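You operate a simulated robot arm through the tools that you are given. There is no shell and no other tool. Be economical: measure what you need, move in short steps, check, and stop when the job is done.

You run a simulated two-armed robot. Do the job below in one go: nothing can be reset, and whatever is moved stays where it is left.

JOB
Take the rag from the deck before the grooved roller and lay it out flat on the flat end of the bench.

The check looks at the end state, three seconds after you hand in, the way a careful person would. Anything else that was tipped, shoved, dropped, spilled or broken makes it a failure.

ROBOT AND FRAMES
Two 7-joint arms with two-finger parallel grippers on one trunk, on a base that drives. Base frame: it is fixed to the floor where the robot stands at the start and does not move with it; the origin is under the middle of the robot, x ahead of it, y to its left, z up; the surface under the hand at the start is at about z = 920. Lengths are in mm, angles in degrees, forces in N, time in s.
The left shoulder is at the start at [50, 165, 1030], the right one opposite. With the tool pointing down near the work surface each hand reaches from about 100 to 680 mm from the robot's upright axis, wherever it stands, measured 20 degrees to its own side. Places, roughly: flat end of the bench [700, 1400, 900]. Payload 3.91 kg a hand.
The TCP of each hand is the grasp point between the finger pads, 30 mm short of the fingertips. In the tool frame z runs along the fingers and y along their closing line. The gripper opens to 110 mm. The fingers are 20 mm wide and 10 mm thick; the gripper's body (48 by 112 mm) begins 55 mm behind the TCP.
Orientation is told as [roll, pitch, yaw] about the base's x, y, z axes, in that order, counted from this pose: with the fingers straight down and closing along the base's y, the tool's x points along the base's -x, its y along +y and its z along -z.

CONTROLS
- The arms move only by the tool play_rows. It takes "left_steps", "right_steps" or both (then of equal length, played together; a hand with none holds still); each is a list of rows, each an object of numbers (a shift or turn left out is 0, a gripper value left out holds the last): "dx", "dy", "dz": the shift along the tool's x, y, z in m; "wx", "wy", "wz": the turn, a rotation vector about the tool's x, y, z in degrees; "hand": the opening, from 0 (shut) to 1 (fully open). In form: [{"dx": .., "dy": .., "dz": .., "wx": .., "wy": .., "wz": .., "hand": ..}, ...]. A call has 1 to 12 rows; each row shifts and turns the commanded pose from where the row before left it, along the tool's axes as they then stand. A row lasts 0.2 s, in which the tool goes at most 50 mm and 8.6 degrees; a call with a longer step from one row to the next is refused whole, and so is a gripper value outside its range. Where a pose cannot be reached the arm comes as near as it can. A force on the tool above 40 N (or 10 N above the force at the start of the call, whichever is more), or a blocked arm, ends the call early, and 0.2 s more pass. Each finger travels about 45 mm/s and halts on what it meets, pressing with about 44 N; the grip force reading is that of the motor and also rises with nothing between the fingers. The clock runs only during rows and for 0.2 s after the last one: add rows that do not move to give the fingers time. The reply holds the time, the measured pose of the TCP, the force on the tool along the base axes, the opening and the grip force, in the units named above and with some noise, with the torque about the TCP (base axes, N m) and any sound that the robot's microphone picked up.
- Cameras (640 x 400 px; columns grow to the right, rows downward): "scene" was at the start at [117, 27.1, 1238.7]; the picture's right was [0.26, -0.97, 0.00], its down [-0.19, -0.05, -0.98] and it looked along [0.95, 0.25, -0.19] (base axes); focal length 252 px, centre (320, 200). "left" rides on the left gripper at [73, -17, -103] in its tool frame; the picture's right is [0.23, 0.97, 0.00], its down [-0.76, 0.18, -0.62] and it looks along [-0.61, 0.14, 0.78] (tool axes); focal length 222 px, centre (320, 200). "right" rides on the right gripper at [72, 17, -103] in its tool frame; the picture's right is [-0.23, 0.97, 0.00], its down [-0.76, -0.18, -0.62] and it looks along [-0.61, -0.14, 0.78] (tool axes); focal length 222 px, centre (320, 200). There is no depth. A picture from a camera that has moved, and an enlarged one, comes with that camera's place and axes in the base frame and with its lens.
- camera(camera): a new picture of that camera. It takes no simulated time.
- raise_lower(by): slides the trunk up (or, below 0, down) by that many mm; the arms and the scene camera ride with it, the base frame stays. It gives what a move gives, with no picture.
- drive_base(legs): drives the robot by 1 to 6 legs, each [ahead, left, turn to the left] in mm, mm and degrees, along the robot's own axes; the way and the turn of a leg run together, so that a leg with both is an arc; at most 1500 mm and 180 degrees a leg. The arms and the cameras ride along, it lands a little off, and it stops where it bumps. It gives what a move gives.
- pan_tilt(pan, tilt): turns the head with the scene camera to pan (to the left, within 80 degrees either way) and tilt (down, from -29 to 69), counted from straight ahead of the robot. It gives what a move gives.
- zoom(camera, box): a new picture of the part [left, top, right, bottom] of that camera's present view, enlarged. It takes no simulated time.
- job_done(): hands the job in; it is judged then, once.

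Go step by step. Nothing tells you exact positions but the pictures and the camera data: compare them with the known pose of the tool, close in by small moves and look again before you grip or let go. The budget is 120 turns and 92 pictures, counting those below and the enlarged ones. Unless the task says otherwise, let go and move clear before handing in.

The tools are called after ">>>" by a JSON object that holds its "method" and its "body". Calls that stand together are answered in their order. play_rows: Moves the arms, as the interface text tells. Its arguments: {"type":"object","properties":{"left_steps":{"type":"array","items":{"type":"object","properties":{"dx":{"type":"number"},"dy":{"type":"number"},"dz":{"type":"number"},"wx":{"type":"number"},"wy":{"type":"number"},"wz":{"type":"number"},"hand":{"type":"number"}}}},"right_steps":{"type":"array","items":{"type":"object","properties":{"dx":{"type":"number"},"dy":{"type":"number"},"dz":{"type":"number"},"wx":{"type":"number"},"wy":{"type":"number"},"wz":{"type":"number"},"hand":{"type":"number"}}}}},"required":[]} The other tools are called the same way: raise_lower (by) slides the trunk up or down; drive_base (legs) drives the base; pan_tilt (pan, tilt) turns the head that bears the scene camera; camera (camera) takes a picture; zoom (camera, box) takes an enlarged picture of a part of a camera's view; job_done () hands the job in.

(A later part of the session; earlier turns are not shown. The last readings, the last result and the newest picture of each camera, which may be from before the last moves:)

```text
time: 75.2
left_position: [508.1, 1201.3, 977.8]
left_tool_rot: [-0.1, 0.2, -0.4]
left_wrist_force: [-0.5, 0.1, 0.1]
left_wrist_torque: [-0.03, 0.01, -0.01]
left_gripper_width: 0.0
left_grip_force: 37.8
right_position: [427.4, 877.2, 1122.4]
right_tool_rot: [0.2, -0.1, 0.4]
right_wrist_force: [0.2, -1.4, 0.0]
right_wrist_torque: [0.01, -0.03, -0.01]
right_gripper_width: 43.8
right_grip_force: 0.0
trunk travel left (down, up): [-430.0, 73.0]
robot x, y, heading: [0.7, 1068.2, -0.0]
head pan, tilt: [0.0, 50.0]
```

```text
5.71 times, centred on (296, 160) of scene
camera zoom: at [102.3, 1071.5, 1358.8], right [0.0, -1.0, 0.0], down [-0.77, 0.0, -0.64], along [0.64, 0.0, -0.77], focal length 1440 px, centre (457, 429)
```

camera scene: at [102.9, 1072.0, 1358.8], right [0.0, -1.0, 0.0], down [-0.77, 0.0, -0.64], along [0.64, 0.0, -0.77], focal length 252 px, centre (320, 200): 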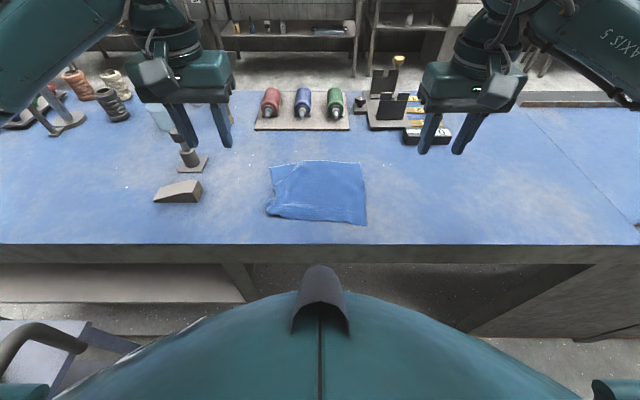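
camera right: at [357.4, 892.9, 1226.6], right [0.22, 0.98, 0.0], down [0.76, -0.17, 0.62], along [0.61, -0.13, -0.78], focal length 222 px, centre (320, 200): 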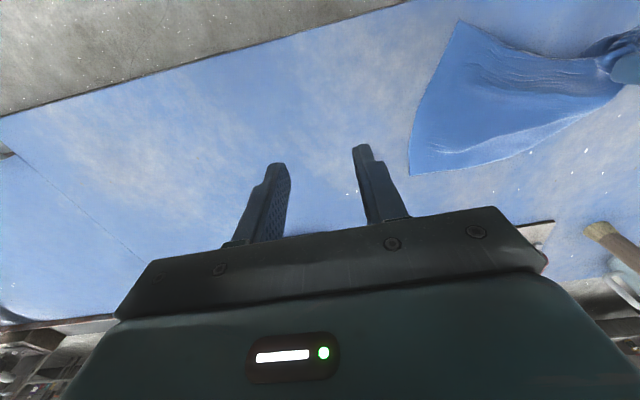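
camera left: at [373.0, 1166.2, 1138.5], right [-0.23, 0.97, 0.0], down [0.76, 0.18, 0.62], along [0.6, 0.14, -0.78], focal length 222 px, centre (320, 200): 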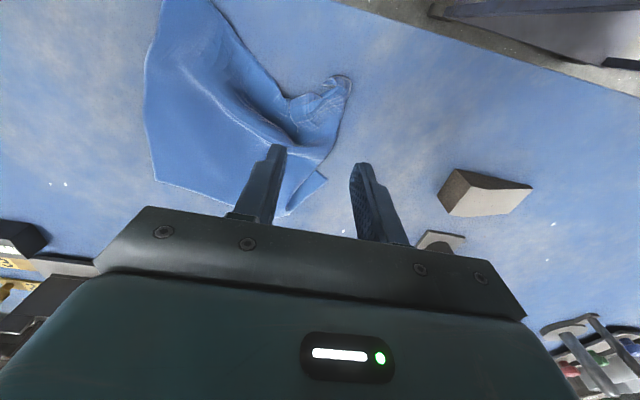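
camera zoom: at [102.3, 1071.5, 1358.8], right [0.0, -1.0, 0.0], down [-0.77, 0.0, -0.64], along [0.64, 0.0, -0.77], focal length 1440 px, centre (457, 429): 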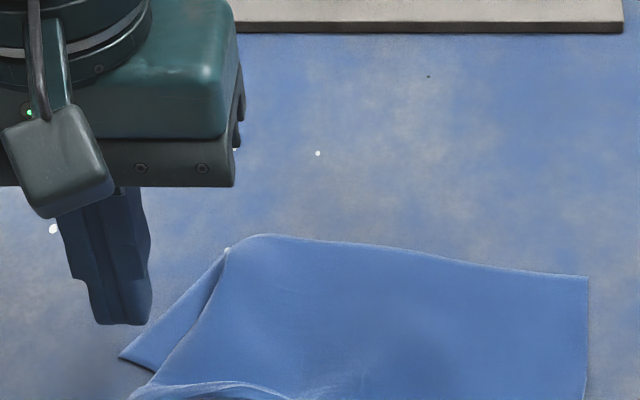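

The fingertips sit over the exposed flap. Press lightly and drag outward.

>>> {"method": "play_rows", "body": {"left_steps": [{"dx": -0.004, "dy": -0.004}, {"dz": 0.02}, {"dz": 0.006}, {"dz": 0.0015}, {}, {"dx": -0.004, "dy": 0.008}, {"dx": -0.006, "dy": 0.008}, {"dx": -0.007, "dy": 0.008}, {"dx": -0.008, "dy": 0.008}, {"dx": -0.008, "dy": 0.006}, {}]}}

>>> {"method": "zoom", "body": {"camera": "left", "box": [160, 60, 480, 260]}}

>>> {"method": "zoom", "body": {"camera": "scene", "box": [232, 130, 376, 220]}}

```text
time: 77.5
left_position: [543.3, 1233.0, 952.0]
left_tool_rot: [0.0, -0.1, -0.4]
left_wrist_force: [-4.9, -3.3, 24.0]
left_wrist_torque: [-0.3, 0.37, -0.03]
left_gripper_width: 0.1
left_grip_force: 37.6
right_position: [425.7, 876.7, 1123.3]
right_tool_rot: [0.2, -0.2, 0.4]
right_wrist_force: [0.7, 0.1, 0.7]
right_wrist_torque: [-0.01, 0.01, -0.03]
right_gripper_width: 44.0
right_grip_force: 0.0
trunk travel left (down, up): [-430.0, 73.0]
robot x, y, heading: [-1.4, 1066.7, -0.0]
head pan, tilt: [0.0, 50.0]
```

```text
2.00 times, centred on (320, 160) of left
camera zoom: at [468.9, 1215.8, 1055.3], right [-0.22, 0.98, 0.0], down [0.76, 0.17, 0.62], along [0.61, 0.14, -0.78], focal length 444 px, centre (320, 280)
```

zoom: 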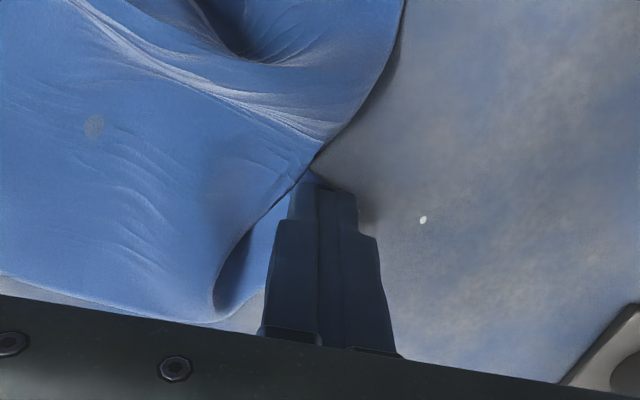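

```text
4.44 times, centred on (304, 175) of scene
camera zoom: at [99.5, 1070.4, 1359.2], right [0.0, -1.0, 0.0], down [-0.76, 0.0, -0.64], along [0.64, 0.0, -0.76], focal length 1120 px, centre (391, 311)
```

zoom: 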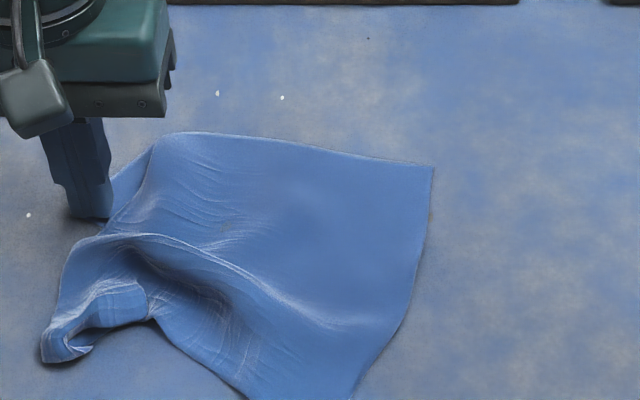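

Dragging works, but the whole rag follows. I'll leave the left fingers pressing there as an anchor and bring the right hand to pinch the far-right corner ≈(577,1046) diagonally, then re-hang from the far edge so the curled near corner can fall open.

>>> {"method": "play_rows", "body": {"right_steps": [{"dx": -0.0225, "dy": 0.032, "dz": 0.017, "hand": 0.34}, {"dx": -0.0225, "dy": 0.032, "dz": 0.017}, {"dx": -0.0225, "dy": 0.032, "dz": 0.017}, {"dx": -0.0225, "dy": 0.032, "dz": 0.017}, {"dx": -0.0225, "dy": 0.032, "dz": 0.017}, {"dx": -0.0225, "dy": 0.032, "dz": 0.017}, {"wz": 7.5}, {"wz": 7.5}, {"wz": 7.5}, {"wz": 7.5}, {"wz": 7.5}, {"wz": 7.5}]}}

>>> {"method": "camera", "body": {"camera": "right"}}

>>> {"method": "zoom", "body": {"camera": "scene", "box": [232, 130, 376, 220]}}

```text
time: 80.2
left_position: [542.7, 1231.7, 951.7]
left_tool_rot: [0.0, -0.1, -0.5]
left_wrist_force: [-5.1, -2.2, 25.4]
left_wrist_torque: [-0.28, 0.33, -0.02]
left_gripper_width: 0.0
left_grip_force: 37.9
right_position: [559.5, 1068.6, 1023.5]
right_tool_rot: [0.3, 0.0, -44.8]
right_wrist_force: [0.3, 0.0, 0.1]
right_wrist_torque: [0.01, 0.0, -0.02]
right_gripper_width: 37.4
right_grip_force: 0.1
trunk travel left (down, up): [-430.0, 73.0]
robot x, y, heading: [0.2, 1065.9, -0.1]
head pan, tilt: [0.0, 50.0]
```

```text
20 pictures are left
camera right: at [521.2, 1131.4, 1126.9], right [0.85, 0.53, 0.0], down [0.41, -0.66, 0.62], along [0.33, -0.53, -0.78], focal length 222 px, centre (320, 200)
```

right: 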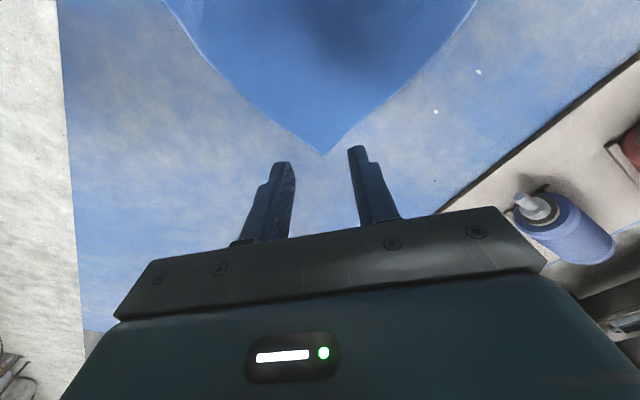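

```text
4.44 times, centred on (304, 175) of scene
camera zoom: at [99.4, 1070.5, 1359.2], right [0.0, -1.0, 0.0], down [-0.76, 0.0, -0.64], along [0.64, 0.0, -0.76], focal length 1120 px, centre (391, 311)
```

zoom: 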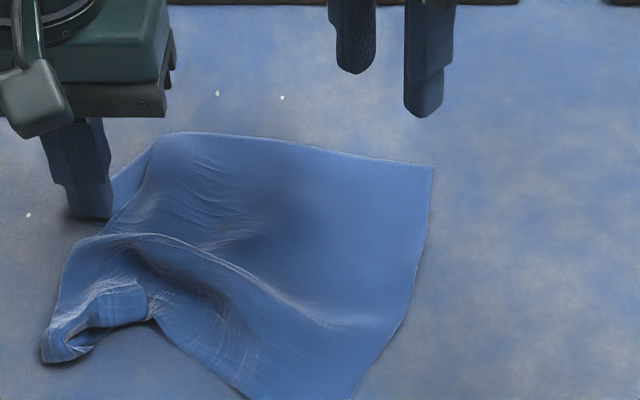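

The right gripper is aligned across the far-right corner (583,1046). Small shift, descend, press and close.

>>> {"method": "play_rows", "body": {"right_steps": [{"dy": 0.007, "dz": 0.02}, {"dz": 0.03}, {"dz": 0.018}, {"dz": 0.003}, {"dz": 0.0015}, {"dz": 0.0015}, {"hand": 0}, {}, {}, {}, {}, {}]}}

>>> {"method": "zoom", "body": {"camera": "right", "box": [200, 80, 440, 230]}}

```text
time: 82.8
left_position: [542.4, 1232.4, 952.2]
left_tool_rot: [0.0, -0.1, -0.4]
left_wrist_force: [4.0, -2.0, 16.2]
left_wrist_torque: [-0.18, 0.03, 0.09]
left_gripper_width: 0.0
left_grip_force: 37.4
right_position: [565.9, 1075.1, 951.8]
right_tool_rot: [0.5, -0.1, -44.6]
right_wrist_force: [-1.3, -0.2, 28.9]
right_wrist_torque: [-0.04, 0.13, 0.04]
right_gripper_width: 2.2
right_grip_force: 42.0
trunk travel left (down, up): [-430.0, 73.0]
robot x, y, heading: [-3.5, 1067.2, 0.0]
head pan, tilt: [0.0, 50.0]
```

```text
2.67 times, centred on (320, 155) of right
camera zoom: at [526.3, 1136.6, 1055.4], right [0.85, 0.53, 0.01], down [0.41, -0.66, 0.62], along [0.34, -0.52, -0.78], focal length 592 px, centre (320, 320)
```

zoom: 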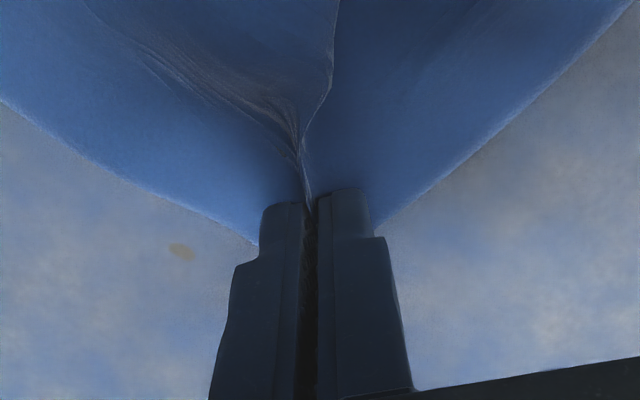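

A clean corner grip. With the left fingers anchoring the far-left flap, I pull the right hand away to draw the pleat open.

>>> {"method": "play_rows", "body": {"right_steps": [{"dz": -0.006}, {"dx": -0.0057, "dy": -0.0057}, {"dx": -0.0057, "dy": -0.0057}, {"dx": -0.0057, "dy": -0.0057}, {"dx": -0.0057, "dy": -0.0057}, {"dx": -0.0057, "dy": -0.0057}, {}]}}

>>> {"method": "zoom", "body": {"camera": "left", "box": [80, 20, 480, 270]}}

```text
time: 84.3
left_position: [543.8, 1232.3, 951.3]
left_tool_rot: [0.0, -0.1, -0.4]
left_wrist_force: [0.3, -7.9, 22.5]
left_wrist_torque: [-0.4, 0.02, -0.06]
left_gripper_width: 0.0
left_grip_force: 37.5
right_position: [566.0, 1031.8, 955.1]
right_tool_rot: [0.1, -0.1, -44.8]
right_wrist_force: [-0.7, 4.5, -0.1]
right_wrist_torque: [0.18, 0.04, 0.06]
right_gripper_width: 2.3
right_grip_force: 42.4
trunk travel left (down, up): [-430.0, 73.0]
robot x, y, heading: [-2.8, 1068.6, 0.2]
head pan, tilt: [0.0, 50.0]
```

```text
1.60 times, centred on (280, 145) of left
camera zoom: at [469.6, 1215.7, 1054.7], right [-0.22, 0.98, 0.0], down [0.76, 0.17, 0.62], along [0.61, 0.14, -0.78], focal length 355 px, centre (384, 288)
```

zoom: 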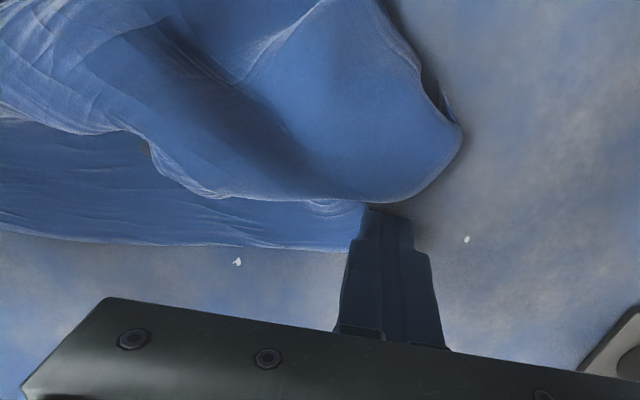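

The far edge is now straight between the hands and exposed at the far-left corner. I'll ease tension, then re-place the left hand, open, to pinch that corner region.

>>> {"method": "play_rows", "body": {"left_steps": [{}, {"dz": -0.012}, {"dz": -0.01, "hand": 0.34}, {"dx": -0.003, "dy": -0.017}, {}, {}], "right_steps": [{"dx": 0.003, "dy": 0.003}, {}, {}, {}, {}, {}]}}

>>> {"method": "zoom", "body": {"camera": "left", "box": [120, 50, 520, 300]}}

```text
time: 85.8
left_position: [547.4, 1216.3, 970.2]
left_tool_rot: [0.1, 0.2, -0.4]
left_wrist_force: [0.3, 0.7, -0.1]
left_wrist_torque: [0.0, -0.02, 0.0]
left_gripper_width: 37.5
left_grip_force: 0.0
right_position: [566.5, 1038.1, 951.4]
right_tool_rot: [0.1, 0.0, -44.6]
right_wrist_force: [-0.3, -0.8, -0.3]
right_wrist_torque: [0.02, -0.02, 0.03]
right_gripper_width: 1.9
right_grip_force: 42.1
trunk travel left (down, up): [-430.0, 73.0]
robot x, y, heading: [1.6, 1066.7, 0.1]
head pan, tilt: [0.0, 50.0]
```

```text
1.60 times, centred on (320, 175) of left
camera zoom: at [473.6, 1199.5, 1074.6], right [-0.22, 0.98, 0.0], down [0.76, 0.17, 0.62], along [0.61, 0.14, -0.78], focal length 355 px, centre (320, 240)
```

zoom: 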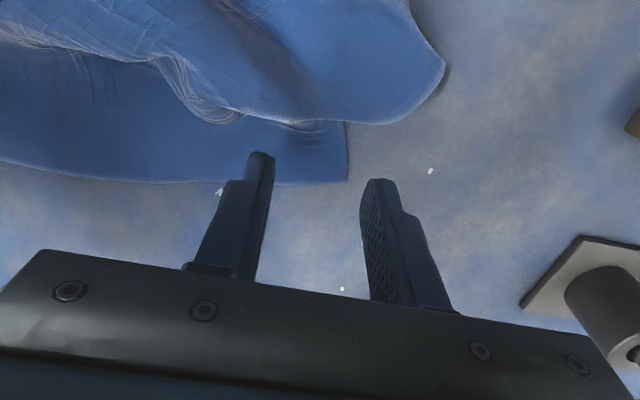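

The far-left corner is visible at (555,1232), with a flat 30 mm strip. I'll shift 22 mm inward, descend, press and close.

>>> {"method": "play_rows", "body": {"left_steps": [{"dx": -0.002, "dy": -0.022}, {"dz": 0.012}, {"dz": 0.006}, {"dz": 0.0015}, {"dz": 0.0015}, {"dz": 0.0005}, {"hand": 0}, {}, {}, {}, {}, {}]}}

>>> {"method": "zoom", "body": {"camera": "left", "box": [200, 80, 440, 230]}}

```text
time: 88.3
left_position: [548.5, 1193.1, 952.3]
left_tool_rot: [-0.1, 0.0, -0.4]
left_wrist_force: [1.9, -9.2, 10.0]
left_wrist_torque: [-0.26, -0.07, 0.01]
left_gripper_width: 2.3
left_grip_force: 42.0
right_position: [566.4, 1039.9, 953.0]
right_tool_rot: [0.2, 0.2, -44.6]
right_wrist_force: [-0.1, 7.1, 0.4]
right_wrist_torque: [0.19, 0.03, 0.03]
right_gripper_width: 2.2
right_grip_force: 42.2
trunk travel left (down, up): [-430.0, 73.0]
robot x, y, heading: [0.3, 1067.1, 0.1]
head pan, tilt: [0.0, 50.0]
```

```text
2.67 times, centred on (320, 155) of left
camera zoom: at [475.1, 1176.9, 1055.3], right [-0.22, 0.98, 0.0], down [0.76, 0.17, 0.62], along [0.61, 0.13, -0.78], focal length 592 px, centre (320, 320)
```

zoom: 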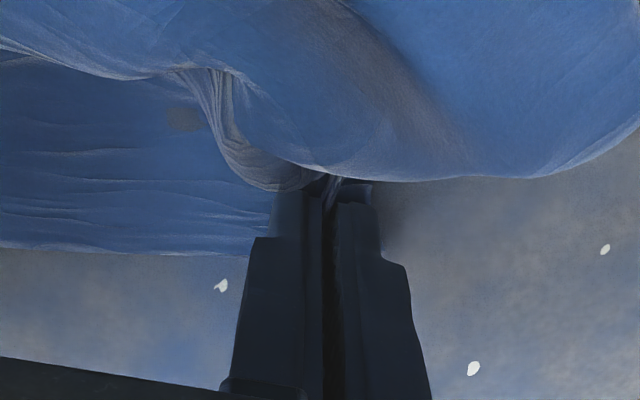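

Both far corners are gripped. Ease slightly and lift both until the rag hangs free.

>>> {"method": "play_rows", "body": {"left_steps": [{"dy": -0.005}, {"dz": -0.01}, {"dz": -0.02}, {"dz": -0.025}, {"dz": -0.03}, {"dz": -0.03}, {"dz": -0.03}, {"dz": -0.03}, {"dz": -0.03}, {"dz": -0.03}, {}, {}], "right_steps": [{}, {"dz": -0.01}, {"dz": -0.02}, {"dz": -0.025}, {"dz": -0.03}, {"dz": -0.03}, {"dz": -0.03}, {"dz": -0.03}, {"dz": -0.03}, {"dz": -0.03}, {}, {}]}}

>>> {"method": "pan_tilt", "body": {"pan": 0, "tilt": 35}}

>>> {"method": "zoom", "body": {"camera": "scene", "box": [200, 80, 424, 220]}}

```text
time: 91.0
left_position: [548.0, 1188.0, 1184.3]
left_tool_rot: [0.0, 0.0, -0.4]
left_wrist_force: [-0.9, -0.3, -0.2]
left_wrist_torque: [-0.02, 0.02, -0.02]
left_gripper_width: 2.4
left_grip_force: 42.9
right_position: [566.5, 1037.9, 1188.0]
right_tool_rot: [0.1, 0.2, -44.6]
right_wrist_force: [-0.6, 0.5, -0.9]
right_wrist_torque: [0.05, 0.0, 0.04]
right_gripper_width: 2.2
right_grip_force: 42.1
trunk travel left (down, up): [-430.0, 73.0]
robot x, y, heading: [-1.8, 1066.8, 0.3]
head pan, tilt: [0.0, 50.0]
```

```text
time: 91.7
left_position: [548.5, 1187.6, 1183.1]
left_tool_rot: [0.0, 0.2, -0.5]
left_wrist_force: [-0.5, -1.7, 0.2]
left_wrist_torque: [-0.02, -0.02, 0.01]
left_gripper_width: 2.2
left_grip_force: 41.9
right_position: [568.0, 1038.1, 1187.4]
right_tool_rot: [0.1, 0.1, -44.6]
right_wrist_force: [-0.2, 1.5, -0.4]
right_wrist_torque: [0.05, 0.0, 0.03]
right_gripper_width: 2.4
right_grip_force: 42.1
trunk travel left (down, up): [-430.0, 73.0]
robot x, y, heading: [0.2, 1068.4, 0.1]
head pan, tilt: [0.0, 35.0]
```

```text
2.86 times, centred on (312, 150) of scene
camera zoom: at [113.4, 1071.5, 1380.5], right [0.0, -1.0, 0.0], down [-0.57, 0.0, -0.82], along [0.82, 0.0, -0.57], focal length 720 px, centre (343, 343)
```

zoom: 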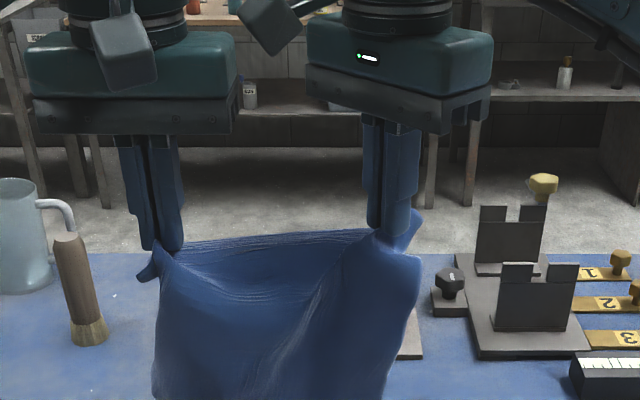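

The rag now hangs cleanly from the far edge. I'll bring it back toward the robot and lower until its near edge is about to touch at x≈410.

>>> {"method": "play_rows", "body": {"left_steps": [{"dx": 0.0206, "dz": 0.012}, {"dx": 0.0206, "dz": 0.012}, {"dx": 0.0206, "dz": 0.012}, {"dx": 0.0206, "dz": 0.012}, {"dx": 0.0206, "dz": 0.012}, {}, {}, {}], "right_steps": [{"dx": 0.0155, "dy": -0.0155, "dz": 0.0128}, {"dx": 0.0155, "dy": -0.0155, "dz": 0.0128}, {"dx": 0.0155, "dy": -0.0155, "dz": 0.0128}, {"dx": 0.0155, "dy": -0.0155, "dz": 0.0128}, {"dx": 0.0155, "dy": -0.0155, "dz": 0.0128}, {}, {}, {}]}}

>>> {"method": "camera", "body": {"camera": "scene"}}

```text
time: 93.5
left_position: [445.8, 1188.8, 1124.2]
left_tool_rot: [-0.1, 0.1, -0.3]
left_wrist_force: [0.4, 0.2, 0.3]
left_wrist_torque: [0.02, 0.02, -0.04]
left_gripper_width: 2.1
left_grip_force: 42.5
right_position: [455.8, 1037.2, 1123.4]
right_tool_rot: [0.1, 0.2, -44.6]
right_wrist_force: [0.5, 0.6, 1.0]
right_wrist_torque: [0.0, -0.01, -0.01]
right_gripper_width: 2.2
right_grip_force: 42.3
trunk travel left (down, up): [-430.0, 73.0]
robot x, y, heading: [-5.5, 1067.2, -0.2]
head pan, tilt: [0.0, 35.0]
```

```text
13 pictures are left
camera scene: at [113.5, 1071.5, 1380.5], right [0.0, -1.0, 0.0], down [-0.57, 0.0, -0.82], along [0.82, 0.0, -0.57], focal length 252 px, centre (320, 200)
```

scene: 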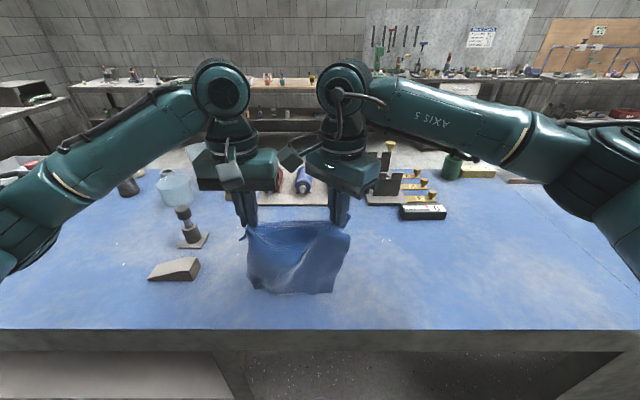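

The near edge is almost touching. Now the arc away from the robot, lowering as I go.

>>> {"method": "play_rows", "body": {"left_steps": [{"dz": 0.008}, {"dx": -0.015, "dz": 0.003}, {"dx": -0.016, "dz": 0.005}, {"dx": -0.017, "dz": 0.007}, {"dx": -0.017, "dz": 0.009}, {"dx": -0.016, "dz": 0.011}, {"dx": -0.015, "dz": 0.012}, {"dx": -0.013, "dz": 0.014}, {}, {}], "right_steps": [{"dz": 0.008}, {"dx": -0.0106, "dy": 0.0106, "dz": 0.003}, {"dx": -0.0113, "dy": 0.0113, "dz": 0.005}, {"dx": -0.012, "dy": 0.012, "dz": 0.007}, {"dx": -0.012, "dy": 0.012, "dz": 0.009}, {"dx": -0.0113, "dy": 0.0113, "dz": 0.011}, {"dx": -0.0106, "dy": 0.0106, "dz": 0.012}, {"dx": -0.0092, "dy": 0.0092, "dz": 0.014}, {}, {}]}}

>>> {"method": "zoom", "body": {"camera": "scene", "box": [200, 140, 440, 290]}}

```text
time: 95.7
left_position: [555.3, 1188.7, 1055.6]
left_tool_rot: [0.0, 0.1, -0.4]
left_wrist_force: [-0.2, 0.0, -0.6]
left_wrist_torque: [0.01, -0.01, 0.0]
left_gripper_width: 2.3
left_grip_force: 42.4
right_position: [566.5, 1039.0, 1055.2]
right_tool_rot: [0.1, 0.1, -44.6]
right_wrist_force: [-0.2, 0.0, 0.4]
right_wrist_torque: [-0.02, -0.01, -0.01]
right_gripper_width: 2.2
right_grip_force: 42.1
trunk travel left (down, up): [-430.0, 73.0]
robot x, y, heading: [-1.1, 1066.8, 0.1]
head pan, tilt: [0.0, 35.0]
```

```text
2.67 times, centred on (320, 215) of scene
camera zoom: at [113.6, 1071.5, 1380.5], right [0.0, -1.0, 0.0], down [-0.57, 0.0, -0.82], along [0.82, 0.0, -0.57], focal length 672 px, centre (320, 160)
```

zoom: 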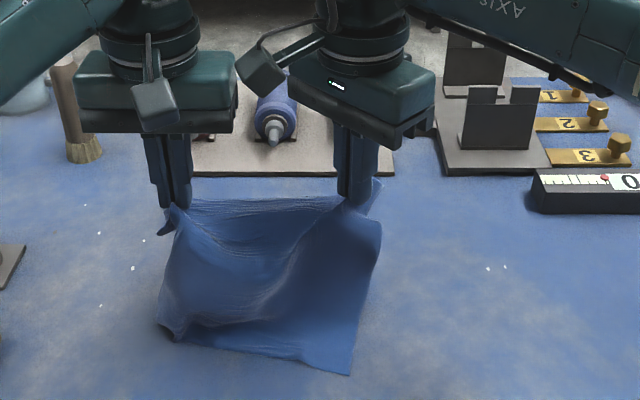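

The near edge is down. Continue the arc, pulling slightly so the rag trails out straight.

>>> {"method": "play_rows", "body": {"left_steps": [{"dx": -0.013, "dz": 0.013}, {"dx": -0.013, "dz": 0.014}, {"dx": -0.012, "dz": 0.015}, {"dx": -0.012, "dz": 0.016}, {"dx": -0.01, "dz": 0.016}, {"dx": -0.008, "dz": 0.014}, {"dx": -0.007, "dz": 0.01}, {}, {}], "right_steps": [{"dx": -0.0092, "dy": 0.0092, "dz": 0.013}, {"dx": -0.0092, "dy": 0.0092, "dz": 0.014}, {"dx": -0.0085, "dy": 0.0085, "dz": 0.015}, {"dx": -0.0085, "dy": 0.0085, "dz": 0.016}, {"dx": -0.007, "dy": 0.007, "dz": 0.016}, {"dx": -0.0057, "dy": 0.0057, "dz": 0.014}, {"dx": -0.005, "dy": 0.005, "dz": 0.01}, {}, {}]}}

>>> {"method": "zoom", "body": {"camera": "scene", "box": [200, 120, 440, 270]}}

```text
time: 97.7
left_position: [630.6, 1188.4, 957.3]
left_tool_rot: [-0.1, 0.0, -0.4]
left_wrist_force: [0.3, -5.5, -0.2]
left_wrist_torque: [-0.13, -0.04, -0.02]
left_gripper_width: 2.3
left_grip_force: 42.1
right_position: [624.4, 1034.9, 956.7]
right_tool_rot: [0.3, 0.2, -44.4]
right_wrist_force: [0.0, 5.8, 0.2]
right_wrist_torque: [0.2, -0.03, 0.0]
right_gripper_width: 2.2
right_grip_force: 41.7
right hand out of reach, approached as far as the arm can: row 6, 7
trunk travel left (down, up): [-430.0, 73.0]
robot x, y, heading: [-3.4, 1068.5, 0.1]
head pan, tilt: [0.0, 35.0]
```

```text
2.67 times, centred on (320, 195) of scene
camera zoom: at [113.4, 1071.5, 1380.6], right [0.0, -1.0, 0.0], down [-0.57, 0.0, -0.82], along [0.82, 0.0, -0.57], focal length 672 px, centre (320, 213)
```

zoom: 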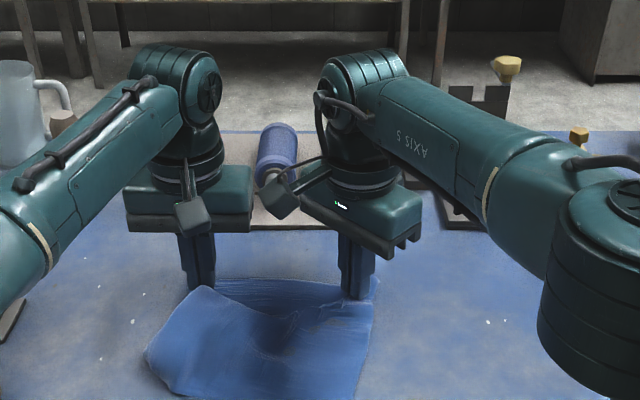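

>>> {"method": "zoom", "body": {"camera": "scene", "box": [232, 210, 392, 310]}}

```text
4.00 times, centred on (312, 260) of scene
camera zoom: at [113.4, 1071.5, 1380.6], right [0.0, -1.0, 0.0], down [-0.57, 0.0, -0.82], along [0.82, 0.0, -0.57], focal length 1008 px, centre (352, -40)
```

zoom: 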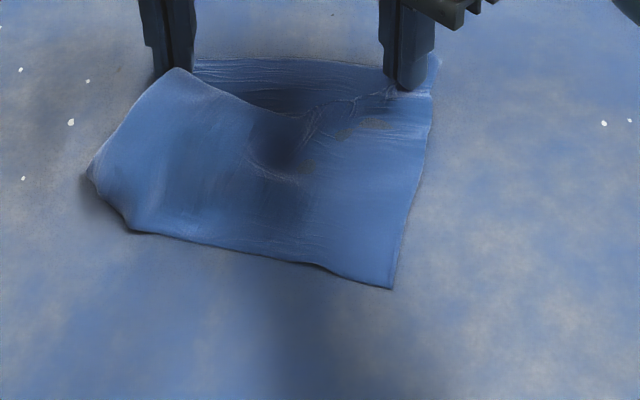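

The near-left corner is still tucked under. Dragging the whole rag to the right lets friction unroll it, so I'll drive the base 130 mm to the right with both hands holding low.

>>> {"method": "drive_base", "body": {"legs": [[0, -130, 0]]}}

>>> {"method": "zoom", "body": {"camera": "scene", "box": [232, 210, 392, 310]}}

```text
time: 99.5
left_position: [630.7, 1059.7, 958.6]
left_tool_rot: [-0.1, 0.2, -0.5]
left_wrist_force: [-0.7, -8.5, -0.4]
left_wrist_torque: [-0.24, 0.02, 0.01]
left_gripper_width: 2.2
left_grip_force: 42.4
right_position: [625.0, 902.3, 956.4]
right_tool_rot: [0.2, 0.3, -44.5]
right_wrist_force: [0.2, 8.2, 0.9]
right_wrist_torque: [0.26, 0.01, 0.04]
right_gripper_width: 2.0
right_grip_force: 42.3
trunk travel left (down, up): [-430.0, 73.0]
robot x, y, heading: [-1.7, 935.7, 0.1]
head pan, tilt: [0.0, 35.0]
```

```text
4.00 times, centred on (312, 260) of scene
camera zoom: at [113.6, 941.8, 1380.6], right [0.0, -1.0, 0.0], down [-0.57, 0.0, -0.82], along [0.82, 0.0, -0.57], focal length 1008 px, centre (352, -40)
```

zoom: 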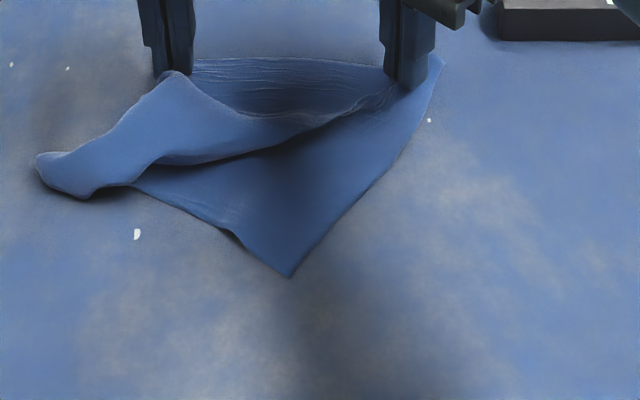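

The left part folded over loosely. I'll lift again to a full hang and check the bottom edge in the air.

>>> {"method": "play_rows", "body": {"left_steps": [{"dy": -0.003, "dz": -0.02}, {"dx": 0.01, "dz": -0.03}, {"dx": 0.01, "dz": -0.04}, {"dx": 0.01, "dz": -0.04}, {"dx": 0.01, "dz": -0.04}, {"dx": 0.01, "dz": -0.04}, {"dx": 0.01, "dz": -0.04}, {"dx": 0.01, "dz": -0.04}, {}, {}, {}], "right_steps": [{"dz": -0.02}, {"dx": 0.007, "dy": -0.007, "dz": -0.03}, {"dx": 0.007, "dy": -0.007, "dz": -0.04}, {"dx": 0.007, "dy": -0.007, "dz": -0.04}, {"dx": 0.007, "dy": -0.007, "dz": -0.04}, {"dx": 0.007, "dy": -0.007, "dz": -0.04}, {"dx": 0.007, "dy": -0.007, "dz": -0.04}, {"dx": 0.007, "dy": -0.007, "dz": -0.04}, {}, {}, {}]}}

>>> {"method": "zoom", "body": {"camera": "scene", "box": [216, 90, 408, 210]}}

```text
time: 101.9
left_position: [562.7, 1057.5, 1246.5]
left_tool_rot: [-0.1, 0.2, -0.6]
left_wrist_force: [-0.5, -6.3, 0.4]
left_wrist_torque: [-0.2, 0.02, -0.01]
left_gripper_width: 2.2
left_grip_force: 42.0
right_position: [556.1, 901.2, 1246.1]
right_tool_rot: [0.0, 0.2, -44.6]
right_wrist_force: [0.3, 5.5, 0.2]
right_wrist_torque: [0.19, -0.04, 0.01]
right_gripper_width: 2.2
right_grip_force: 42.8
trunk travel left (down, up): [-430.0, 73.0]
robot x, y, heading: [-1.3, 941.6, 0.0]
head pan, tilt: [0.0, 35.0]
```

```text
3.33 times, centred on (312, 150) of scene
camera zoom: at [113.9, 942.2, 1380.5], right [0.0, -1.0, 0.0], down [-0.57, 0.0, -0.82], along [0.82, 0.0, -0.57], focal length 840 px, centre (347, 367)
```

zoom: 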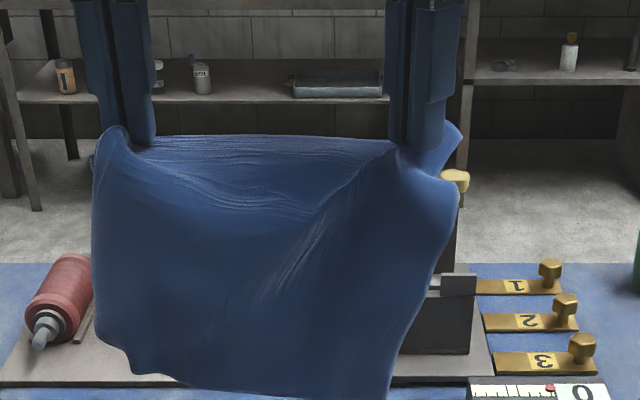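

In the air the near-left tip curls backwards (away from the robot). If I lay the rag the other way, drawing the hands toward the robot, that tip ends up on top and can open. Lowering to touch at x≈600.

>>> {"method": "play_rows", "body": {"left_steps": [{"dx": -0.01, "dz": 0.034}, {"dx": -0.01, "dz": 0.034}, {"dx": -0.01, "dz": 0.034}, {"dx": -0.007, "dz": 0.03}, {}, {}, {"dz": 0.01}, {"dx": 0.015, "dz": 0.004}, {"dx": 0.016, "dz": 0.005}, {"dx": 0.016, "dz": 0.006}, {"dx": 0.016, "dz": 0.008}, {"dx": 0.015, "dz": 0.009}], "right_steps": [{"dx": -0.008, "dy": 0.008, "dz": 0.034}, {"dx": -0.008, "dy": 0.008, "dz": 0.034}, {"dx": -0.008, "dy": 0.008, "dz": 0.034}, {"dx": -0.007, "dy": 0.007, "dz": 0.03}, {}, {}, {"dz": 0.01}, {"dx": 0.0106, "dy": -0.0106, "dz": 0.004}, {"dx": 0.0113, "dy": -0.0113, "dz": 0.005}, {"dx": 0.0113, "dy": -0.0113, "dz": 0.006}, {"dx": 0.0113, "dy": -0.0113, "dz": 0.008}, {"dx": 0.0106, "dy": -0.0106, "dz": 0.009}]}}

>>> {"method": "zoom", "body": {"camera": "scene", "box": [200, 140, 440, 290]}}

```text
time: 104.5
left_position: [520.3, 1058.2, 1074.5]
left_tool_rot: [0.0, 0.1, -0.5]
left_wrist_force: [-0.5, -6.7, -0.7]
left_wrist_torque: [-0.21, 0.02, -0.02]
left_gripper_width: 2.3
left_grip_force: 42.6
right_position: [519.8, 903.0, 1073.0]
right_tool_rot: [0.2, 0.1, -44.6]
right_wrist_force: [0.9, 6.5, -0.5]
right_wrist_torque: [0.25, 0.0, 0.01]
right_gripper_width: 2.1
right_grip_force: 42.0
trunk travel left (down, up): [-430.0, 73.0]
robot x, y, heading: [3.4, 941.2, 0.0]
head pan, tilt: [0.0, 35.0]
```

```text
2.67 times, centred on (320, 215) of scene
camera zoom: at [113.4, 942.1, 1380.6], right [0.0, -1.0, 0.0], down [-0.57, 0.0, -0.82], along [0.82, 0.0, -0.57], focal length 672 px, centre (320, 160)
```

zoom: 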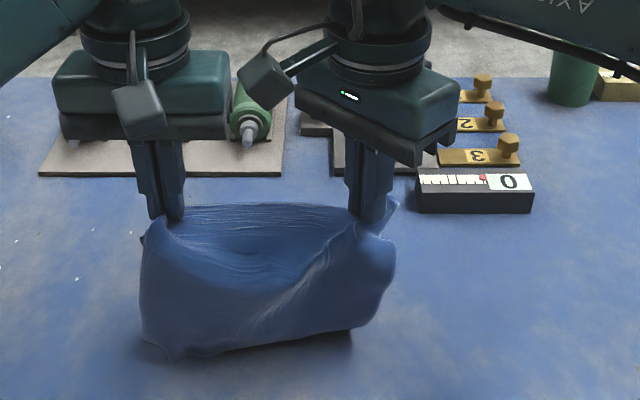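

It bends over as intended, with the bottom staying back. Continue the arc down toward the robot.

>>> {"method": "play_rows", "body": {"left_steps": [{"dx": 0.016, "dz": 0.01}, {"dx": 0.016, "dz": 0.012}, {"dx": 0.015, "dz": 0.014}, {"dx": 0.014, "dz": 0.015}, {"dx": 0.014, "dz": 0.016}, {"dx": 0.013, "dz": 0.016}, {"dx": 0.012, "dz": 0.016}, {"dx": 0.01, "dz": 0.015}, {}, {}], "right_steps": [{"dx": 0.0113, "dy": -0.0113, "dz": 0.01}, {"dx": 0.0113, "dy": -0.0113, "dz": 0.012}, {"dx": 0.0106, "dy": -0.0106, "dz": 0.014}, {"dx": 0.01, "dy": -0.01, "dz": 0.015}, {"dx": 0.01, "dy": -0.01, "dz": 0.016}, {"dx": 0.0092, "dy": -0.0092, "dz": 0.016}, {"dx": 0.0085, "dy": -0.0085, "dz": 0.016}, {"dx": 0.007, "dy": -0.007, "dz": 0.015}, {}, {}]}}

>>> {"method": "zoom", "body": {"camera": "scene", "box": [200, 170, 440, 320]}}

```text
time: 106.7
left_position: [409.4, 1058.0, 960.2]
left_tool_rot: [-0.1, 0.0, -0.5]
left_wrist_force: [0.3, -6.1, -0.7]
left_wrist_torque: [-0.16, 0.0, -0.01]
left_gripper_width: 1.9
left_grip_force: 41.9
right_position: [409.1, 903.1, 958.4]
right_tool_rot: [0.2, 0.2, -44.6]
right_wrist_force: [-0.3, 6.4, 1.0]
right_wrist_torque: [0.18, 0.01, 0.02]
right_gripper_width: 2.1
right_grip_force: 42.6
trunk travel left (down, up): [-430.0, 73.0]
robot x, y, heading: [1.1, 939.8, 0.1]
head pan, tilt: [0.0, 35.0]
```

```text
2.67 times, centred on (320, 245) of scene
camera zoom: at [113.5, 942.2, 1380.6], right [0.0, -1.0, 0.0], down [-0.57, 0.0, -0.82], along [0.82, 0.0, -0.57], focal length 672 px, centre (320, 80)
```

zoom: 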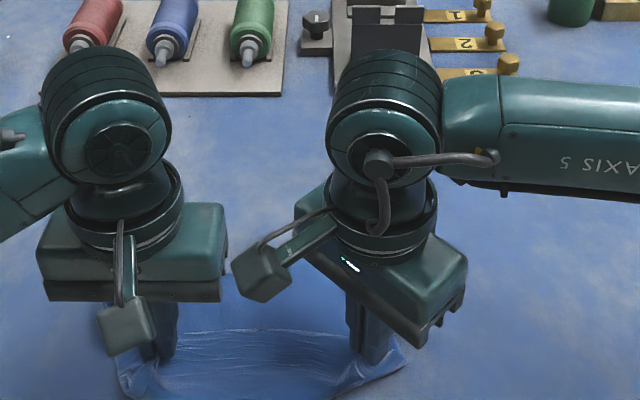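

The rag is down, flat under the hands, with the corner flaps pointing outward. I'll touch down, nudge slightly inward so the flaps stay outside, open, and lift away.

>>> {"method": "play_rows", "body": {"left_steps": [{"dx": -0.004, "dz": 0.005}, {"dx": -0.003, "dz": 0.003}, {"dz": 0.001, "hand": 0.35}, {}, {}, {"dz": -0.015}, {"dz": -0.035}, {"dz": -0.045}, {"dz": -0.045}, {"dy": 0.045}, {"dy": 0.045}, {"dy": 0.02}], "right_steps": [{"dx": -0.003, "dy": 0.003, "dz": 0.004}, {"dx": -0.002, "dy": 0.002, "dz": 0.002}, {"dz": 0.001, "hand": 0.35}, {}, {}, {"dz": -0.015}, {"dz": -0.035}, {"dz": -0.045}, {"dz": -0.045}, {"dx": -0.03, "dy": -0.03}, {"dx": -0.03, "dy": -0.03}, {"dx": -0.02, "dy": -0.02}]}}

>>> {"method": "zoom", "body": {"camera": "scene", "box": [208, 160, 432, 300]}}

```text
time: 109.3
left_position: [417.5, 1168.5, 1091.4]
left_tool_rot: [-0.1, 0.1, -0.5]
left_wrist_force: [-0.3, -0.7, -0.4]
left_wrist_torque: [0.03, -0.01, -0.01]
left_gripper_width: 38.6
left_grip_force: 0.1
right_position: [418.7, 786.6, 1092.4]
right_tool_rot: [0.0, 0.2, -44.6]
right_wrist_force: [-0.3, 0.8, 0.2]
right_wrist_torque: [0.03, 0.0, 0.01]
right_gripper_width: 38.8
right_grip_force: 0.0
trunk travel left (down, up): [-430.0, 73.0]
robot x, y, heading: [0.8, 939.0, -0.1]
head pan, tilt: [0.0, 35.0]
```

```text
2.86 times, centred on (320, 230) of scene
camera zoom: at [113.4, 941.8, 1380.6], right [0.0, -1.0, 0.0], down [-0.57, 0.0, -0.82], along [0.82, 0.0, -0.57], focal length 720 px, centre (320, 114)
```

zoom: 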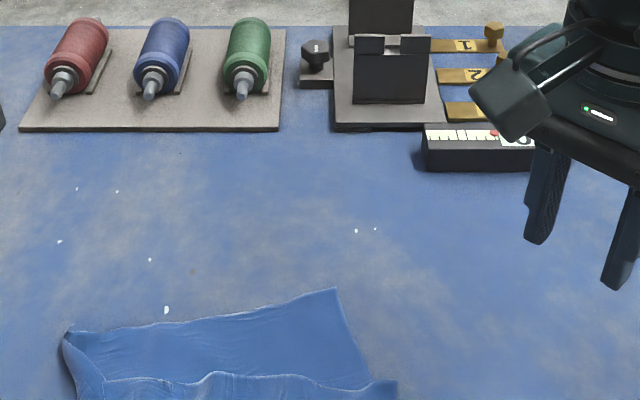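

>>> {"method": "pan_tilt", "body": {"pan": 0, "tilt": 55}}

>>> {"method": "zoom", "body": {"camera": "scene", "box": [220, 110, 420, 235]}}

```text
time: 110.1
left_position: [417.6, 1166.2, 1091.0]
left_tool_rot: [-0.1, 0.2, -0.6]
left_wrist_force: [-0.1, -0.2, 0.3]
left_wrist_torque: [-0.01, -0.01, -0.01]
left_gripper_width: 38.7
left_grip_force: 0.0
right_position: [418.9, 788.3, 1091.9]
right_tool_rot: [0.1, 0.2, -44.6]
right_wrist_force: [0.7, 0.8, -0.1]
right_wrist_torque: [-0.03, 0.0, -0.01]
right_gripper_width: 38.5
right_grip_force: 0.1
trunk travel left (down, up): [-430.0, 73.0]
robot x, y, heading: [0.3, 937.1, 0.3]
head pan, tilt: [0.0, 55.0]
```

```text
3.20 times, centred on (320, 172) of scene
camera zoom: at [97.6, 942.1, 1352.4], right [0.0, -1.0, 0.0], down [-0.82, 0.0, -0.57], along [0.57, 0.0, -0.82], focal length 806 px, centre (320, 288)
```

zoom: 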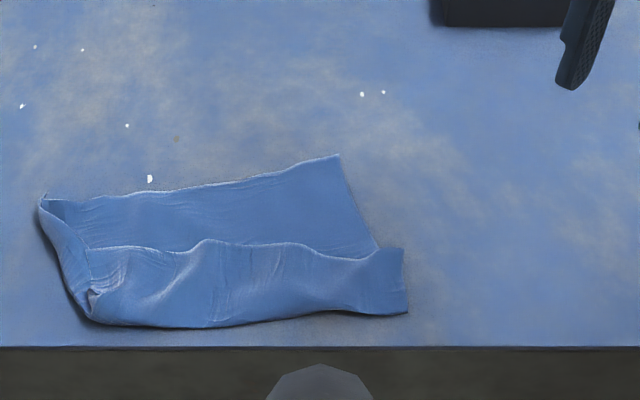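

The gripped edge strip has flopped over on top and the far-left corner (the curled one) is now on the upper side and accessible. I'll inspect that corner closely.

>>> {"method": "zoom", "body": {"camera": "left", "box": [120, 10, 400, 185]}}

```text
2.29 times, centred on (260, 98) of left
camera zoom: at [343.9, 1151.4, 1195.3], right [-0.22, 0.98, 0.0], down [0.76, 0.17, 0.62], along [0.61, 0.14, -0.78], focal length 508 px, centre (457, 434)
```

zoom: 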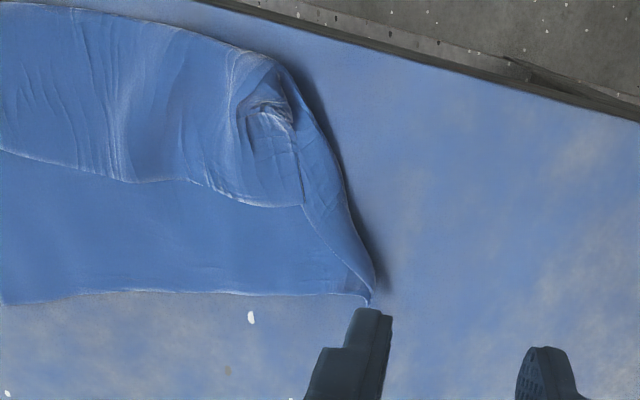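

The left border is simply folded over on top along a line through the corner. I'll now grip these two far corners diagonally, left at ≈(458,1100) and right at ≈(493,942), re-hang so the other edge falls free, and lay away from the robot. First position both hands above.

>>> {"method": "play_rows", "body": {"left_steps": [{"dx": -0.01, "dy": -0.0165, "dz": 0.02, "hand": 0.3}, {"dx": -0.01, "dy": -0.0165, "dz": 0.02}, {"dx": -0.01, "dy": -0.0165, "dz": 0.025}, {"dx": -0.01, "dy": -0.0165, "dz": 0.025}, {"wz": -8.4}, {"wz": -8.4}, {"wz": -8.4}, {"wz": -8.4}, {"wz": -8.4}, {"wz": -8.4}, {}], "right_steps": [{"dx": 0.011, "dy": 0.032, "dz": 0.018, "hand": 0.34}, {"dx": 0.011, "dy": 0.032, "dz": 0.018}, {"dx": 0.011, "dy": 0.032, "dz": 0.018}, {"dx": 0.011, "dy": 0.032, "dz": 0.018}, {"dx": 0.011, "dy": 0.033, "dz": 0.018}, {"wz": -5}, {"wz": -5}, {}, {}, {}, {}]}}

```text
time: 112.5
left_position: [457.0, 1101.7, 1001.0]
left_tool_rot: [0.2, 0.2, 49.4]
left_wrist_force: [-28.5, 17.3, 1.7]
left_wrist_torque: [-2.15, -3.24, -3.1]
left_gripper_width: 32.9
left_grip_force: 0.1
right_position: [494.9, 937.5, 1002.1]
right_tool_rot: [0.1, -0.1, -35.3]
right_wrist_force: [28.4, -17.6, -1.3]
right_wrist_torque: [1.86, 3.12, -0.84]
right_gripper_width: 37.4
right_grip_force: 0.1
trunk travel left (down, up): [-430.0, 73.0]
robot x, y, heading: [-3.4, 939.7, 0.0]
head pan, tilt: [0.0, 55.0]
```

The two camera mounts are touching. I'll turn the left hand back to a smaller yaw to separate them.

>>> {"method": "play_rows", "body": {"left_steps": [{"wz": 8.4}, {"wz": 8.4}, {"wz": 8.4}, {"wz": 8.4}, {}]}}

>>> {"method": "zoom", "body": {"camera": "left", "box": [160, 40, 480, 240]}}

```text
time: 113.7
left_position: [456.9, 1100.3, 1001.1]
left_tool_rot: [-0.1, 0.1, 16.2]
left_wrist_force: [-0.5, 0.0, 0.2]
left_wrist_torque: [-0.01, -0.03, 0.01]
left_gripper_width: 33.2
left_grip_force: 0.1
right_position: [492.8, 941.7, 1001.6]
right_tool_rot: [0.2, 0.0, -34.7]
right_wrist_force: [-1.1, 0.5, 0.0]
right_wrist_torque: [0.01, 0.04, -0.01]
right_gripper_width: 37.3
right_grip_force: 0.1
trunk travel left (down, up): [-430.0, 73.0]
robot x, y, heading: [0.0, 941.6, -0.0]
head pan, tilt: [0.0, 55.0]
```

```text
2.00 times, centred on (320, 140) of left
camera zoom: at [391.6, 1064.7, 1104.6], right [-0.49, 0.87, 0.0], down [0.68, 0.38, 0.62], along [0.54, 0.3, -0.78], focal length 444 px, centre (320, 320)
```

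zoom: 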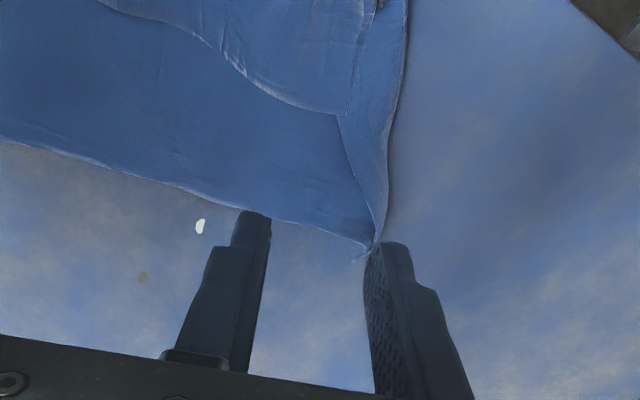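

The left hand is now placed just inside the corner (467,1133), and the right is above its corner. Descend both, press and close.

>>> {"method": "play_rows", "body": {"left_steps": [{"dx": -0.002, "dy": -0.002, "dz": 0.025}, {"dz": 0.02}, {"dz": 0.004}, {"dz": 0.0015}, {"dz": 0.0015}, {"dz": 0.0005}, {"hand": 0}, {}, {}, {}, {}, {}], "right_steps": [{"dz": 0.025}, {"dz": 0.02}, {"dz": 0.004}, {"dz": 0.0015}, {"dz": 0.0015}, {"dz": 0.0005}, {"hand": 0}, {}, {}, {}, {}, {}]}}

```text
time: 116.3
left_position: [458.3, 1099.7, 952.9]
left_tool_rot: [-0.2, -0.2, 16.3]
left_wrist_force: [-0.3, -1.9, 29.2]
left_wrist_torque: [0.06, 0.19, 0.02]
left_gripper_width: 2.2
left_grip_force: 42.8
right_position: [489.4, 942.0, 952.0]
right_tool_rot: [0.4, 0.0, -34.7]
right_wrist_force: [-0.2, 4.7, 17.7]
right_wrist_torque: [0.15, 0.04, 0.02]
right_gripper_width: 0.0
right_grip_force: 37.6
trunk travel left (down, up): [-430.0, 73.0]
robot x, y, heading: [-3.0, 936.5, -0.2]
head pan, tilt: [0.0, 55.0]
```

Left holds; the right closed empty. I'll reopen it, shift inward 15 mm and retry.

>>> {"method": "play_rows", "body": {"right_steps": [{"dz": -0.012, "hand": 0.36}, {}, {}, {"dx": 0.0127, "dy": 0.0094}, {"dz": 0.009}, {"dz": 0.002}, {"dz": 0.001}, {"hand": 0}, {}, {}, {}, {}]}}

```text
time: 118.9
left_position: [458.4, 1099.4, 951.1]
left_tool_rot: [-0.2, -0.2, 16.4]
left_wrist_force: [-1.6, -2.1, 30.8]
left_wrist_torque: [0.13, 0.26, 0.03]
left_gripper_width: 2.0
left_grip_force: 42.0
right_position: [485.3, 955.9, 951.8]
right_tool_rot: [0.4, 0.0, -34.6]
right_wrist_force: [0.0, 2.1, 16.2]
right_wrist_torque: [0.04, -0.04, 0.03]
right_gripper_width: 0.0
right_grip_force: 37.4
trunk travel left (down, up): [-430.0, 73.0]
robot x, y, heading: [-2.0, 937.5, 0.1]
head pan, tilt: [0.0, 55.0]
```

Still empty. I'll lift the right hand a little, open, and use a picture to locate the corner.

>>> {"method": "play_rows", "body": {"right_steps": [{"dz": -0.025, "hand": 0.4}, {"dz": -0.015}, {}, {}]}}

>>> {"method": "camera", "body": {"camera": "right"}}

```text
time: 119.9
left_position: [458.2, 1098.9, 950.9]
left_tool_rot: [-0.1, -0.2, 16.4]
left_wrist_force: [-7.0, 0.1, 35.2]
left_wrist_torque: [0.16, 0.5, 0.07]
left_gripper_width: 2.0
left_grip_force: 41.6
right_position: [484.7, 956.8, 991.3]
right_tool_rot: [0.3, -0.1, -34.8]
right_wrist_force: [0.5, 0.4, 0.7]
right_wrist_torque: [0.0, -0.03, -0.02]
right_gripper_width: 43.9
right_grip_force: 0.1
trunk travel left (down, up): [-430.0, 73.0]
robot x, y, heading: [-2.7, 939.1, -0.1]
head pan, tilt: [0.0, 55.0]
```

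```text
1 pictures are left
camera right: at [436.0, 1010.2, 1095.0], right [0.74, 0.67, 0.01], down [0.52, -0.58, 0.62], along [0.42, -0.46, -0.78], focal length 222 px, centre (320, 200)
```

right: 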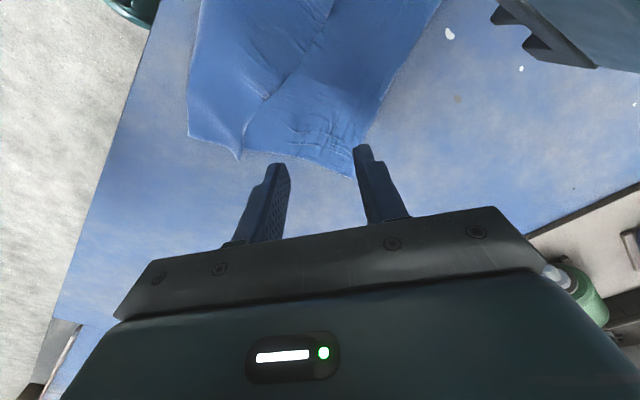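

The far-right corner is actually at ≈(535,947). I'll move the right hand to ≈(509,954), turn to match, press and close.

>>> {"method": "play_rows", "body": {"right_steps": [{"dx": -0.021, "dy": 0.011, "hand": 0.36}, {"wz": -8}, {"wz": -8}, {"dz": 0.025}, {"dz": 0.013}, {"dz": 0.003}, {"dz": 0.002}, {"hand": 0}, {}, {}, {}, {}]}}

```text
time: 122.5
left_position: [458.3, 1099.0, 951.8]
left_tool_rot: [-0.2, -0.2, 16.4]
left_wrist_force: [3.2, -2.4, 27.5]
left_wrist_torque: [0.09, 0.15, 0.01]
left_gripper_width: 2.0
left_grip_force: 42.1
right_position: [508.6, 956.2, 951.5]
right_tool_rot: [0.6, -0.3, -18.6]
right_wrist_force: [3.0, 3.9, 29.0]
right_wrist_torque: [0.19, 0.12, 0.0]
right_gripper_width: 2.4
right_grip_force: 42.2
trunk travel left (down, up): [-430.0, 73.0]
robot x, y, heading: [-1.2, 940.7, -0.1]
head pan, tilt: [0.0, 55.0]
```

Both corners are now held (2.0 and 2.4 mm). Lift slowly to a full hang.

>>> {"method": "play_rows", "body": {"left_steps": [{"dz": -0.01}, {"dz": -0.015}, {"dz": -0.02}, {"dz": -0.025}, {"dz": -0.03}, {"dz": -0.03}, {"dz": -0.03}, {"dz": -0.03}, {"dz": -0.03}, {"dz": -0.03}, {}, {}], "right_steps": [{"dz": -0.01}, {"dz": -0.015}, {"dz": -0.02}, {"dz": -0.025}, {"dz": -0.03}, {"dz": -0.03}, {"dz": -0.03}, {"dz": -0.03}, {"dz": -0.03}, {"dz": -0.03}, {}, {}]}}

```text
time: 125.1
left_position: [458.5, 1098.8, 1198.0]
left_tool_rot: [-0.1, 0.1, 16.4]
left_wrist_force: [0.3, -2.7, -0.3]
left_wrist_torque: [-0.1, -0.03, 0.04]
left_gripper_width: 2.2
left_grip_force: 42.2
right_position: [510.1, 952.6, 1195.4]
right_tool_rot: [0.2, 0.1, -18.6]
right_wrist_force: [-0.7, 2.6, 0.0]
right_wrist_torque: [0.11, -0.02, 0.02]
right_gripper_width: 2.7
right_grip_force: 42.5
trunk travel left (down, up): [-430.0, 73.0]
robot x, y, heading: [-2.2, 938.0, 0.2]
head pan, tilt: [0.0, 55.0]
```

Both grips hold with light tension. I'll bring the hands back to x≈410, lined up along y, and lower to just above touch.

>>> {"method": "play_rows", "body": {"left_steps": [{"dx": 0.01125, "dy": 0.00425}, {"dx": 0.01125, "dy": 0.00425}, {"dx": 0.01125, "dy": 0.00425}, {"dx": 0.01125, "dy": 0.00425}, {"wz": 6.5, "dz": 0.02}, {"wz": 6.5, "dz": 0.02}, {"wz": 6, "dz": 0.02}, {}, {}, {}], "right_steps": [{"dx": 0.0234, "dy": -0.0089}, {"dx": 0.0234, "dy": -0.0089}, {"dx": 0.0234, "dy": -0.0089}, {"dx": 0.0234, "dy": -0.0089}, {"wz": 6.5, "dz": 0.019}, {"wz": 6.5, "dz": 0.019}, {"wz": 6, "dz": 0.019}, {}, {}, {}]}}

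```text
time: 127.3
left_position: [411.9, 1103.0, 1139.4]
left_tool_rot: [-0.1, 0.1, -2.7]
left_wrist_force: [0.4, -1.0, 0.8]
left_wrist_torque: [-0.03, -0.03, 0.06]
left_gripper_width: 1.9
left_grip_force: 41.7
right_position: [412.1, 949.3, 1139.1]
right_tool_rot: [0.2, 0.0, -37.7]
right_wrist_force: [-0.2, 1.1, -0.4]
right_wrist_torque: [0.04, -0.01, 0.07]
right_gripper_width: 2.6
right_grip_force: 41.8
trunk travel left (down, up): [-430.0, 73.0]
robot x, y, heading: [-2.6, 941.1, -0.3]
head pan, tilt: [0.0, 55.0]
```

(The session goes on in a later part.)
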